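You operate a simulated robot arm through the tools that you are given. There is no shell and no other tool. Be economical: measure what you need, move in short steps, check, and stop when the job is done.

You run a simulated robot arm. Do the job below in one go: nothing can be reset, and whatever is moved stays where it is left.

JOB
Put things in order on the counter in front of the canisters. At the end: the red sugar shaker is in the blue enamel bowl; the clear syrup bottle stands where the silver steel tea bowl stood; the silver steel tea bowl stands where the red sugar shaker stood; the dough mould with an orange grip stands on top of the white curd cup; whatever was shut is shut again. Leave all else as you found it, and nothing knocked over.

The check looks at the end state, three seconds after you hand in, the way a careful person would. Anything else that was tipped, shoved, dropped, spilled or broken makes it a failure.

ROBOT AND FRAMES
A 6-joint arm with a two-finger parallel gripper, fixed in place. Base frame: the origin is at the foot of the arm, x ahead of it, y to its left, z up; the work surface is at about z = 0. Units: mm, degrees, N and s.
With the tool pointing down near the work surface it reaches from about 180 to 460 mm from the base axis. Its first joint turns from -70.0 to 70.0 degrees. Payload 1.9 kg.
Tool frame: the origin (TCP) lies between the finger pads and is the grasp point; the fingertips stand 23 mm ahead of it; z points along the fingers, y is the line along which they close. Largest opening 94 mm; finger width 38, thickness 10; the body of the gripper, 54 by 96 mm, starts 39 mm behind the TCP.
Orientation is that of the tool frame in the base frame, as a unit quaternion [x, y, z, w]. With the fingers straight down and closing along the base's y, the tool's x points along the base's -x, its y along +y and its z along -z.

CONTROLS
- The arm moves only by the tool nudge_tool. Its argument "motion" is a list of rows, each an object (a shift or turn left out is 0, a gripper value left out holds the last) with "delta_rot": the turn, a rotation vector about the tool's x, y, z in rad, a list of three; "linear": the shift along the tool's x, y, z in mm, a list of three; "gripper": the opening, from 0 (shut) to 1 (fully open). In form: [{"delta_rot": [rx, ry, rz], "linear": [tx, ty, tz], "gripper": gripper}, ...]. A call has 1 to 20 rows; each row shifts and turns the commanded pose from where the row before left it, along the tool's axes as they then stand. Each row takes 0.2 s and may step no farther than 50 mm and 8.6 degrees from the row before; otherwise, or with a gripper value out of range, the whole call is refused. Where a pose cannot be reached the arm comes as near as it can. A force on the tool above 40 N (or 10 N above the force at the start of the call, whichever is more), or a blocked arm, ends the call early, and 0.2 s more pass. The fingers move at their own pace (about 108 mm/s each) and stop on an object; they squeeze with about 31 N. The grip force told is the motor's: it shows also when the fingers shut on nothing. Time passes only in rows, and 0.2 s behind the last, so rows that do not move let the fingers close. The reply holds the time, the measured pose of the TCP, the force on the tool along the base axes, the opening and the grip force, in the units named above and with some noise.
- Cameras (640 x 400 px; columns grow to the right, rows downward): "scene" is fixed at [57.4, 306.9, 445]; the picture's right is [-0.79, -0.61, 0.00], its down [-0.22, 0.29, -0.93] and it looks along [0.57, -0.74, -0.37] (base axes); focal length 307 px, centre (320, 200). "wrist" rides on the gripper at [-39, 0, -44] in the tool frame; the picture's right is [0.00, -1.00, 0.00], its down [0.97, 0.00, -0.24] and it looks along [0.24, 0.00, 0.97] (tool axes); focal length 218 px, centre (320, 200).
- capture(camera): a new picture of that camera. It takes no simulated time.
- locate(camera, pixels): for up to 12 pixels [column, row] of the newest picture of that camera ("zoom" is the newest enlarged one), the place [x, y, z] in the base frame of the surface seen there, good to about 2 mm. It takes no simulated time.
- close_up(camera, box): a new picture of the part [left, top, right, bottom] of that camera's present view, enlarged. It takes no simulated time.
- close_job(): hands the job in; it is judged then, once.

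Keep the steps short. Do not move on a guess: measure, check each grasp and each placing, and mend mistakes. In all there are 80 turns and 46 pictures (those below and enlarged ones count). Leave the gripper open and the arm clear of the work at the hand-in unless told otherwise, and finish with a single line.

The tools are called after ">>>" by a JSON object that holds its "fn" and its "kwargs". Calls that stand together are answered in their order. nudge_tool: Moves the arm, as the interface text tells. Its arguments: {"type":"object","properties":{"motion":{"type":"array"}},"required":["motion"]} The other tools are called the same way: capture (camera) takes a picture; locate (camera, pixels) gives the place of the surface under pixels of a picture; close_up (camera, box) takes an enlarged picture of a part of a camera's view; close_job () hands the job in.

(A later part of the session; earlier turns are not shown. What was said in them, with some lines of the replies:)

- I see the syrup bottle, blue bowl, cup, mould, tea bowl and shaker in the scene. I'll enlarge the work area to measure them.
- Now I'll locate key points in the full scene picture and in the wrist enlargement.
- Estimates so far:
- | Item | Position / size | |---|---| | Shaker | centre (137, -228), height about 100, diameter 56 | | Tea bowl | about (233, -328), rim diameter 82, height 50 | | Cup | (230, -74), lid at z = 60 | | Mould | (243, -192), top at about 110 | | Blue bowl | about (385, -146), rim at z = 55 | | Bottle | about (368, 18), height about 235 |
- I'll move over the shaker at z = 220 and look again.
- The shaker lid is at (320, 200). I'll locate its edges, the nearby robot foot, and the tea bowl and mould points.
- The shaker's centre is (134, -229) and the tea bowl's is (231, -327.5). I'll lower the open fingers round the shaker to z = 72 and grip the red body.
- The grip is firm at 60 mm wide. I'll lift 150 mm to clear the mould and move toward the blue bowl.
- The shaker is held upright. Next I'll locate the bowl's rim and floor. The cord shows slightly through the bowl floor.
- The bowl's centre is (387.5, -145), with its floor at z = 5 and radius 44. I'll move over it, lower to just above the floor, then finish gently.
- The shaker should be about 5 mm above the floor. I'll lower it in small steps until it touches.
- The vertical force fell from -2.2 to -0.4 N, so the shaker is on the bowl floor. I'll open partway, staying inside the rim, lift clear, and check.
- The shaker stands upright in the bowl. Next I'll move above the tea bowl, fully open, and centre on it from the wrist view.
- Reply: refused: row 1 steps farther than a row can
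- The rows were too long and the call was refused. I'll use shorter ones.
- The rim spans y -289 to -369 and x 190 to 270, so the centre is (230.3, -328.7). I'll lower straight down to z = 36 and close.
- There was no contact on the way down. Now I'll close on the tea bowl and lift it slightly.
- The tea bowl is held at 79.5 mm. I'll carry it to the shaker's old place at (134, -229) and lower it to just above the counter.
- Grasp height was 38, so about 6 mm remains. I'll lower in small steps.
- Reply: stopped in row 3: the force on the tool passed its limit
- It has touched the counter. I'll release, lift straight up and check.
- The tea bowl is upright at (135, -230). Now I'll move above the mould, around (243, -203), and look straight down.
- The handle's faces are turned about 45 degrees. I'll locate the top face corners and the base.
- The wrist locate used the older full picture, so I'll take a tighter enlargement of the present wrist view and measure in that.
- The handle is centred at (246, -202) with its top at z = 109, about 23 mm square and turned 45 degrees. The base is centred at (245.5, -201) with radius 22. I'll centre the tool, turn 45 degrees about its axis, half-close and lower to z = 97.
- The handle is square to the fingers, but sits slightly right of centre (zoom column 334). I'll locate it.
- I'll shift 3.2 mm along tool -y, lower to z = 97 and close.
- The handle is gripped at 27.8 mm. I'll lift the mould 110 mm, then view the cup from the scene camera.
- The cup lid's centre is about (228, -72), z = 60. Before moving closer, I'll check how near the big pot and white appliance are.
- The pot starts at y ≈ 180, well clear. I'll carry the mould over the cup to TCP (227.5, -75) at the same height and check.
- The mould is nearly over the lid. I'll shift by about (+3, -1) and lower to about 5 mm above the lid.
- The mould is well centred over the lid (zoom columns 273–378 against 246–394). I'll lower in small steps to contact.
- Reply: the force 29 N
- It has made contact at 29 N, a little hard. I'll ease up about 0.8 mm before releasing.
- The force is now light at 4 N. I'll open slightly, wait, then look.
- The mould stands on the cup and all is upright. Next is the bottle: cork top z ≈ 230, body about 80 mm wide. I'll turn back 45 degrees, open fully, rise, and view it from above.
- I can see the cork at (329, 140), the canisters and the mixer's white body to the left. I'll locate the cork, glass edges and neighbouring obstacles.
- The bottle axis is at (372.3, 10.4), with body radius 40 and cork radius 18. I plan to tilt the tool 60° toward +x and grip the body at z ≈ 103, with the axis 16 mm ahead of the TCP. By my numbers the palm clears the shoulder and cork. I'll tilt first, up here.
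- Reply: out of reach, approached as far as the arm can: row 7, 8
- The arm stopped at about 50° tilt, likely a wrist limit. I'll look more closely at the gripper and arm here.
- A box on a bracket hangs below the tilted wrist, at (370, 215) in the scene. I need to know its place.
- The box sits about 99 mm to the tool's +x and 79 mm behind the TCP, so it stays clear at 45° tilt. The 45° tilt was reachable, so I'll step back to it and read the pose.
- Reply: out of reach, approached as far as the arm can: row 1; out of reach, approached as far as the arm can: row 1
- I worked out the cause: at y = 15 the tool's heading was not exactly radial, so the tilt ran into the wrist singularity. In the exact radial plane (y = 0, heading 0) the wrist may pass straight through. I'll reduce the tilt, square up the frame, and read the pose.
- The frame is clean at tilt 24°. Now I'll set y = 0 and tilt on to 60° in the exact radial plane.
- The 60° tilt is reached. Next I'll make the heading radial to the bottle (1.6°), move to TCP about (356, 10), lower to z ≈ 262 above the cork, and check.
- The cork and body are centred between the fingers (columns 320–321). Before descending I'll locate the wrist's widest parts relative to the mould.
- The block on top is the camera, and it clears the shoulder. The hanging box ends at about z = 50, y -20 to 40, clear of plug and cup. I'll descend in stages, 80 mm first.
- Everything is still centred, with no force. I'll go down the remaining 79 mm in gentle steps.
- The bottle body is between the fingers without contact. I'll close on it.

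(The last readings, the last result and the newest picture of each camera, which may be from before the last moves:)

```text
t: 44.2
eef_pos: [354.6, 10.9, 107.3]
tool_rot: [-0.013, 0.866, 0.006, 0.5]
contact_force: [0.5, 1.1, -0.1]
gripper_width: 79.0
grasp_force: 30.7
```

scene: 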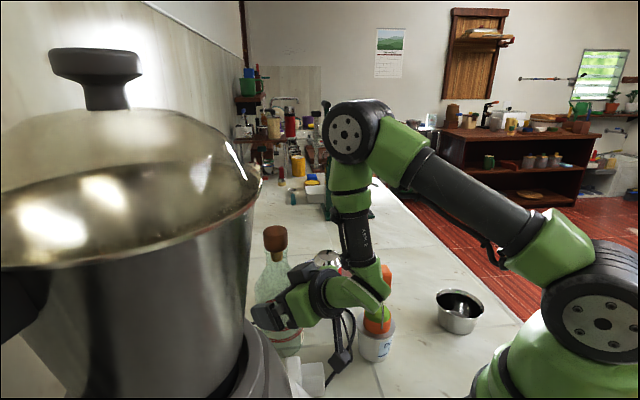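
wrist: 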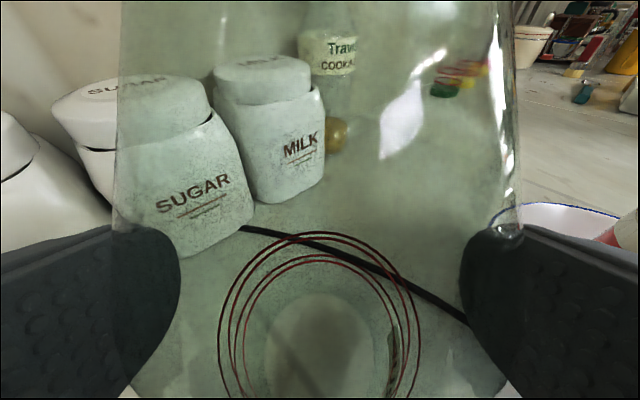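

The grip is firm at 79 mm. I'll lift slowly at first, then to +150 mm, and check.

>>> {"fn": "nudge_tool", "kwargs": {"motion": [{"linear": [-4.33, 0, -2.5]}, {"linear": [-8.66, 0, -5]}, {"linear": [-17.32, 0, -10]}, {"linear": [-17.32, 0, -10]}, {"linear": [-17.32, 0, -10]}, {"linear": [-17.32, 0, -10]}, {"linear": [-17.32, 0, -10]}, {"linear": [-17.32, 0, -10]}, {"linear": [-12.9, 0, -7.5]}, {}]}}

>>> {"fn": "capture", "kwargs": {"camera": "scene"}}

```text
t: 46.4
eef_pos: [355.7, 10.0, 255.4]
tool_rot: [-0.012, 0.865, 0.006, 0.501]
contact_force: [-0.3, 0.2, -3.5]
gripper_width: 78.6
grasp_force: 30.4
```

```text
11 pictures are left
```

scene: 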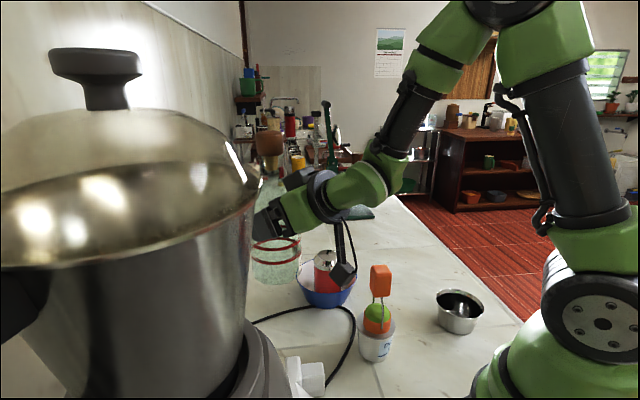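

The bottle is lifted upright. At the destination the hanging box would pass close above the tea bowl, so I'll measure the box's lowest points now.

>>> {"fn": "close_up", "kwargs": {"camera": "scene", "box": [300, 210, 380, 300]}}

```text
4.44 times, centred on (340, 255) of scene
```

zoom: 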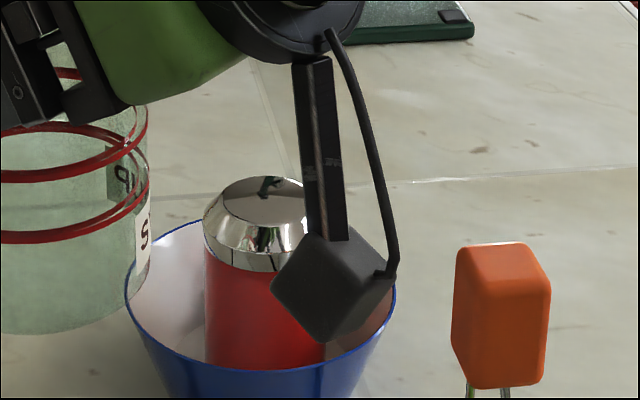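

>>> {"fn": "locate", "kwargs": {"camera": "zoom", "pixels": [[318, 338], [300, 322], [345, 325], [275, 285], [385, 288], [345, 250], [360, 310], [330, 290], [310, 240], [345, 70], [315, 100]]}}

```text
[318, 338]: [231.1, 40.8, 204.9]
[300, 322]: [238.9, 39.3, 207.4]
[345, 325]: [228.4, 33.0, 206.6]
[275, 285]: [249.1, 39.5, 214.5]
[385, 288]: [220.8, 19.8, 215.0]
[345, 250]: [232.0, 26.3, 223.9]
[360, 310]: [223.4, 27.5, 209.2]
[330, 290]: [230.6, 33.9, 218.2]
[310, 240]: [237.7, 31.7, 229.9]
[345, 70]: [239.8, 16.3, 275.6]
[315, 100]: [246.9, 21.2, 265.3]
```

The lowest box point is 51 mm below the TCP, so it would end at z ≈ 55 against the tea bowl's rim at z = 50. That's small, and I'll recheck before the final lowering. Now I'll swing about the base axis, first two steps as a test.

>>> {"fn": "nudge_tool", "kwargs": {"motion": [{"linear": [0.6, -29.15, -1.04], "delta_rot": [0.071, 0, 0.041]}, {"linear": [0.6, -29.15, -1.04], "delta_rot": [0.071, 0, 0.041]}, {}]}}

```text
t: 47.2
eef_pos: [352.8, -48.1, 256.5]
tool_rot: [0.058, 0.864, -0.034, 0.499]
contact_force: [-0.3, 0.6, -3.6]
gripper_width: 78.9
grasp_force: 31.0
```

The radius stays at 356 and the heading at -7.8°, as planned. I'll continue the swing with ten more steps.

>>> {"fn": "nudge_tool", "kwargs": {"motion": [{"linear": [0.6, -29.15, -1.04], "delta_rot": [0.071, 0, 0.041]}, {"linear": [0.6, -29.15, -1.04], "delta_rot": [0.071, 0, 0.041]}, {"linear": [0.6, -29.15, -1.04], "delta_rot": [0.071, 0, 0.041]}, {"linear": [0.6, -29.15, -1.04], "delta_rot": [0.071, 0, 0.041]}, {"linear": [0.6, -29.15, -1.04], "delta_rot": [0.071, 0, 0.041]}, {"linear": [0.6, -29.15, -1.04], "delta_rot": [0.071, 0, 0.041]}, {"linear": [0.6, -29.15, -1.04], "delta_rot": [0.071, 0, 0.041]}, {"linear": [0.6, -29.15, -1.04], "delta_rot": [0.071, 0, 0.041]}, {"linear": [0.6, -29.15, -1.04], "delta_rot": [0.071, 0, 0.041]}, {"linear": [0.6, -29.15, -1.04], "delta_rot": [0.071, 0, 0.041]}, {}]}}

```text
t: 49.6
eef_pos: [205.6, -290.6, 256.7]
tool_rot: [0.398, 0.768, -0.231, 0.445]
contact_force: [0.3, -0.8, -3.4]
gripper_width: 78.9
grasp_force: 31.3
```

It's now at azimuth -54.7°. I'll move 28.5 mm outward to put the bottle axis at (230.5, -328.5), lower to about 30 mm above the counter, and look.

>>> {"fn": "nudge_tool", "kwargs": {"motion": [{"linear": [-14.25, -1.6, 24.7]}, {}, {"linear": [17.32, 0, 10]}, {"linear": [17.32, 0, 10]}, {"linear": [17.32, 0, 10]}, {"linear": [17.32, 0, 10]}, {"linear": [17.32, 0, 10]}, {"linear": [17.32, 0, 10]}, {}]}}

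>>> {"fn": "close_up", "kwargs": {"camera": "scene", "box": [360, 180, 540, 360]}}

```text
t: 51.6
eef_pos: [221.2, -314.2, 136.1]
tool_rot: [0.398, 0.768, -0.231, 0.445]
contact_force: [0.1, 0.2, -3.7]
gripper_width: 78.8
grasp_force: 30.9
```

```text
2.22 times, centred on (450, 270) of scene
```

zoom: 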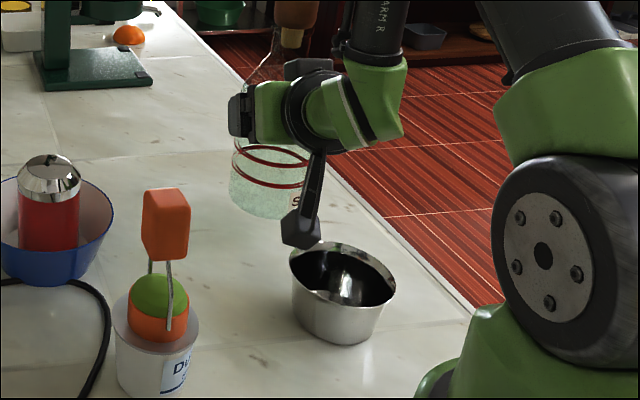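

>>> {"fn": "locate", "kwargs": {"camera": "zoom", "pixels": [[300, 246], [285, 238], [318, 240], [290, 222], [310, 225], [325, 250], [296, 258], [345, 318], [370, 260], [310, 180]]}}

```text
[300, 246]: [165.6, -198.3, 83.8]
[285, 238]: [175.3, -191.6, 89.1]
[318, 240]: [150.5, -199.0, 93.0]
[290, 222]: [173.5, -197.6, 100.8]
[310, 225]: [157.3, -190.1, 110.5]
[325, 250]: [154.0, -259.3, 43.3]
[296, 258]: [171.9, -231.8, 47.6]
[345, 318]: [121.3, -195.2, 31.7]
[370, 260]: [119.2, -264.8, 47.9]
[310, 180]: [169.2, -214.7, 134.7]
```

The box would end only about 4 mm above the tea bowl rim. That's too tight, so I'll turn the hand 30° about the bottle's own axis, which swings the box away from the tea bowl.

>>> {"fn": "nudge_tool", "kwargs": {"motion": [{"linear": [0, 1.46, 0], "delta_rot": [0.0756, 0, 0.0436]}, {"linear": [0, 1.46, 0], "delta_rot": [0.0756, 0, 0.0436]}, {}]}}

```text
t: 52.4
eef_pos: [222.9, -312.5, 135.5]
tool_rot: [0.464, 0.73, -0.268, 0.423]
contact_force: [-0.2, 0.0, -4.2]
gripper_width: 78.9
grasp_force: 31.0
```

It's tracking exactly. I'll do the remaining four steps.

>>> {"fn": "nudge_tool", "kwargs": {"motion": [{"linear": [0, 1.46, 0], "delta_rot": [0.0756, 0, 0.0436]}, {"linear": [0, 1.46, 0], "delta_rot": [0.0756, 0, 0.0436]}, {"linear": [0, 1.46, 0], "delta_rot": [0.0756, 0, 0.0436]}, {"linear": [0, 1.46, 0], "delta_rot": [0.0756, 0, 0.0436]}, {}]}}

>>> {"fn": "close_up", "kwargs": {"camera": "scene", "box": [360, 180, 540, 360]}}

```text
t: 53.6
eef_pos: [227.7, -311.4, 135.7]
tool_rot: [0.585, 0.638, -0.338, 0.37]
contact_force: [-0.4, 0.7, -3.4]
gripper_width: 79.0
grasp_force: 30.7
```

```text
2.22 times, centred on (450, 270) of scene
```

zoom: 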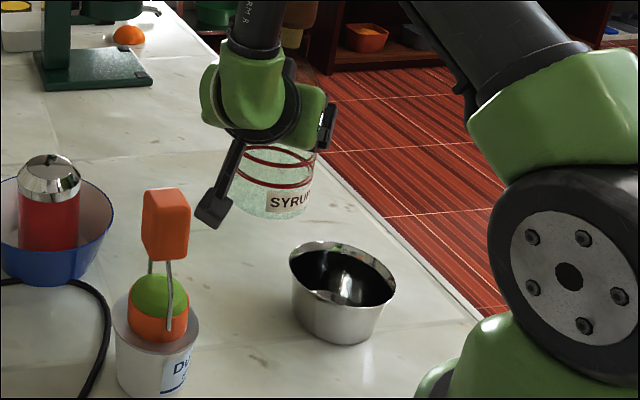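

The box is now clear of the tea bowl and mould. I'll lower the bottle 26 mm with a 1 mm correction, then by small steps.

>>> {"fn": "nudge_tool", "kwargs": {"motion": [{"linear": [8.66, 1, 5]}, {"linear": [8.66, 0, 5]}, {"linear": [3.46, 0, 2]}, {}]}}

```text
t: 54.6
eef_pos: [229.9, -311.4, 111.2]
tool_rot: [0.584, 0.639, -0.337, 0.37]
contact_force: [0.2, 0.0, -4.2]
gripper_width: 79.0
grasp_force: 30.5
```

>>> {"fn": "nudge_tool", "kwargs": {"motion": [{"linear": [1.73, 0, 1]}, {"linear": [0.87, 0, 0.5]}, {"linear": [0.87, 0, 0.5]}, {}]}}

```text
t: 55.6
eef_pos: [230.1, -311.0, 106.5]
tool_rot: [0.584, 0.639, -0.338, 0.37]
contact_force: [0.0, 0.2, -4.0]
gripper_width: 78.6
grasp_force: 30.9
```

Still no contact. I'll go on in 0.7 mm steps.

>>> {"fn": "nudge_tool", "kwargs": {"motion": [{"linear": [0.6, 0, 0.35]}, {"linear": [0.6, 0, 0.35]}, {}]}}

```text
t: 56.4
eef_pos: [230.2, -310.5, 106.2]
tool_rot: [0.584, 0.639, -0.337, 0.37]
contact_force: [0.2, 0.4, -3.9]
gripper_width: 78.8
grasp_force: 31.4
```

>>> {"fn": "nudge_tool", "kwargs": {"motion": [{"linear": [0.6, 0, 0.35]}, {"linear": [0.6, 0, 0.35]}, {}]}}

```text
t: 57.2
eef_pos: [231.3, -310.7, 105.9]
tool_rot: [0.583, 0.639, -0.338, 0.372]
contact_force: [-0.6, 2.7, 13.3]
gripper_width: 78.9
grasp_force: 30.9
```

It has touched down. I'll ease up 0.5 mm, then open and look before withdrawing.

>>> {"fn": "nudge_tool", "kwargs": {"motion": [{"linear": [-0.43, 0, -0.25]}, {}, {"gripper": 0.9}, {"gripper": 1}, {}, {}]}}

>>> {"fn": "capture", "kwargs": {"camera": "wrist"}}

```text
t: 58.6
eef_pos: [230.2, -310.5, 106.3]
tool_rot: [0.584, 0.638, -0.338, 0.37]
contact_force: [-0.5, 0.3, -0.4]
gripper_width: 93.9
grasp_force: 0.0
```

```text
7 pictures are left
```

wrist: 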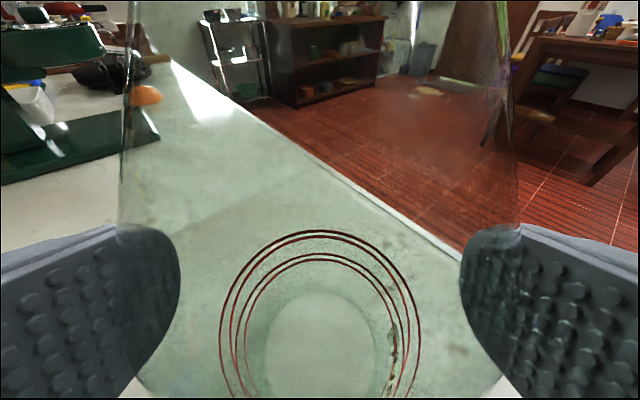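

The bottle is free and centred between the fingers. I'll retrace the known path: up 35 mm, turn back 30° about the bottle axis, then straight up past the cork.

>>> {"fn": "nudge_tool", "kwargs": {"motion": [{"linear": [-8.66, 0, -5]}, {"linear": [-8.66, 0, -5]}, {"linear": [-12.99, 0, -7.5]}, {}, {"linear": [0, -1.46, 0], "delta_rot": [-0.0756, 0, -0.0436]}, {"linear": [0, -1.46, 0], "delta_rot": [-0.0756, 0, -0.0436]}, {"linear": [0, -1.46, 0], "delta_rot": [-0.0756, 0, -0.0436]}, {"linear": [0, -1.46, 0], "delta_rot": [-0.0756, 0, -0.0436]}, {"linear": [0, -1.46, 0], "delta_rot": [-0.0756, 0, -0.0436]}, {"linear": [0, -1.46, 0], "delta_rot": [-0.0756, 0, -0.0436]}, {}]}}

>>> {"fn": "capture", "kwargs": {"camera": "wrist"}}

```text
t: 61.0
eef_pos: [221.9, -312.9, 140.8]
tool_rot: [0.398, 0.769, -0.23, 0.445]
contact_force: [0.5, 0.1, 0.0]
gripper_width: 94.2
grasp_force: 0.0
```

```text
6 pictures are left
```

wrist: 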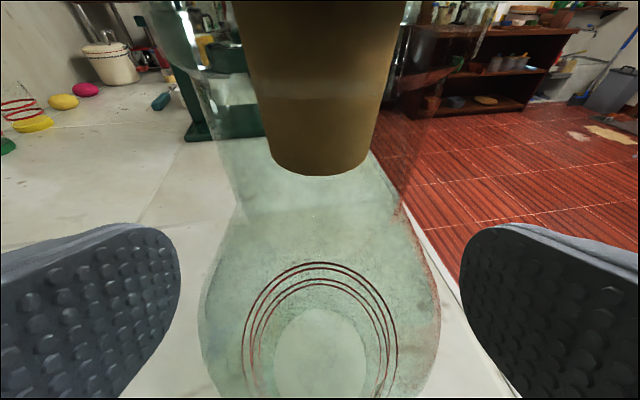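

No contact, and the bottle is centred. I'll go straight up 125 mm, past the cork, then back away from it.

>>> {"fn": "nudge_tool", "kwargs": {"motion": [{"linear": [-17.32, 0, -10]}, {"linear": [-17.32, 0, -10]}, {"linear": [-17.32, 0, -10]}, {"linear": [-17.32, 0, -10]}, {"linear": [-17.32, 0, -10]}, {"linear": [-17.32, 0, -10]}, {"linear": [-17.32, 0, -10]}, {"linear": [15, 0, -26]}, {"linear": [15, 0, -26]}, {}]}}

>>> {"fn": "capture", "kwargs": {"camera": "scene"}}

>>> {"fn": "capture", "kwargs": {"camera": "wrist"}}

```text
t: 63.2
eef_pos: [187.5, -263.9, 280.8]
tool_rot: [0.398, 0.769, -0.23, 0.445]
contact_force: [-0.2, -0.1, 0.6]
gripper_width: 93.9
grasp_force: 0.2
```

```text
5 pictures are left
```

scene: 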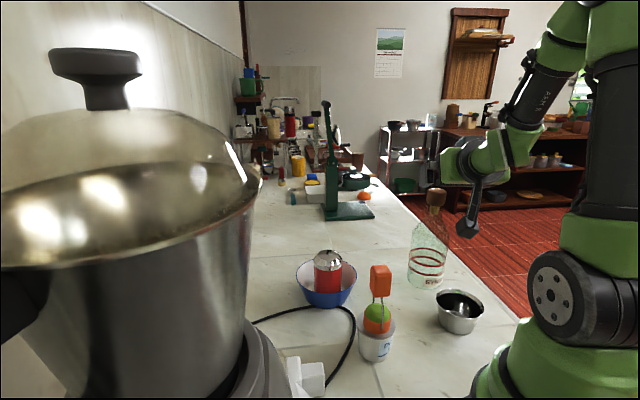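

```text
4 pictures are left
```

wrist: 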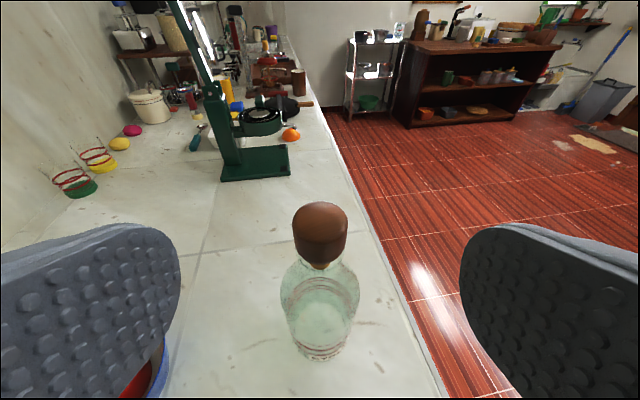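

I'll check the final positions: the bottle's cork, and the objects near it.

>>> {"fn": "locate", "kwargs": {"camera": "wrist", "pixels": [[320, 215], [295, 235], [346, 235], [320, 230]]}}

>>> {"fn": "close_up", "kwargs": {"camera": "scene", "box": [270, 180, 510, 370]}}

```text
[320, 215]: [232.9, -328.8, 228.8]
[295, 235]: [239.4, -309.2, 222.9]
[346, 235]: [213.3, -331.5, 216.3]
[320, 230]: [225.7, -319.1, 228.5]
```

```text
2.11 times, centred on (390, 275) of scene
```

zoom: 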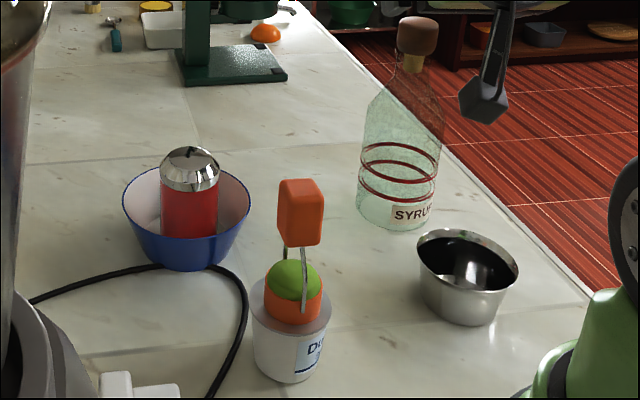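

Everything is upright and in place: the bottle's cork is centred at about (231, -328) over the tea bowl's old spot, and the gripper is open and clear. I'm handing in now.

>>> {"fn": "close_job", "kwargs": {}}

```text
The job is handed in.
```

The shaker is in the blue bowl, the syrup bottle and tea bowl are in their new places, the mould stands on the curd cup, nothing was opened or knocked over, and the job is handed in.
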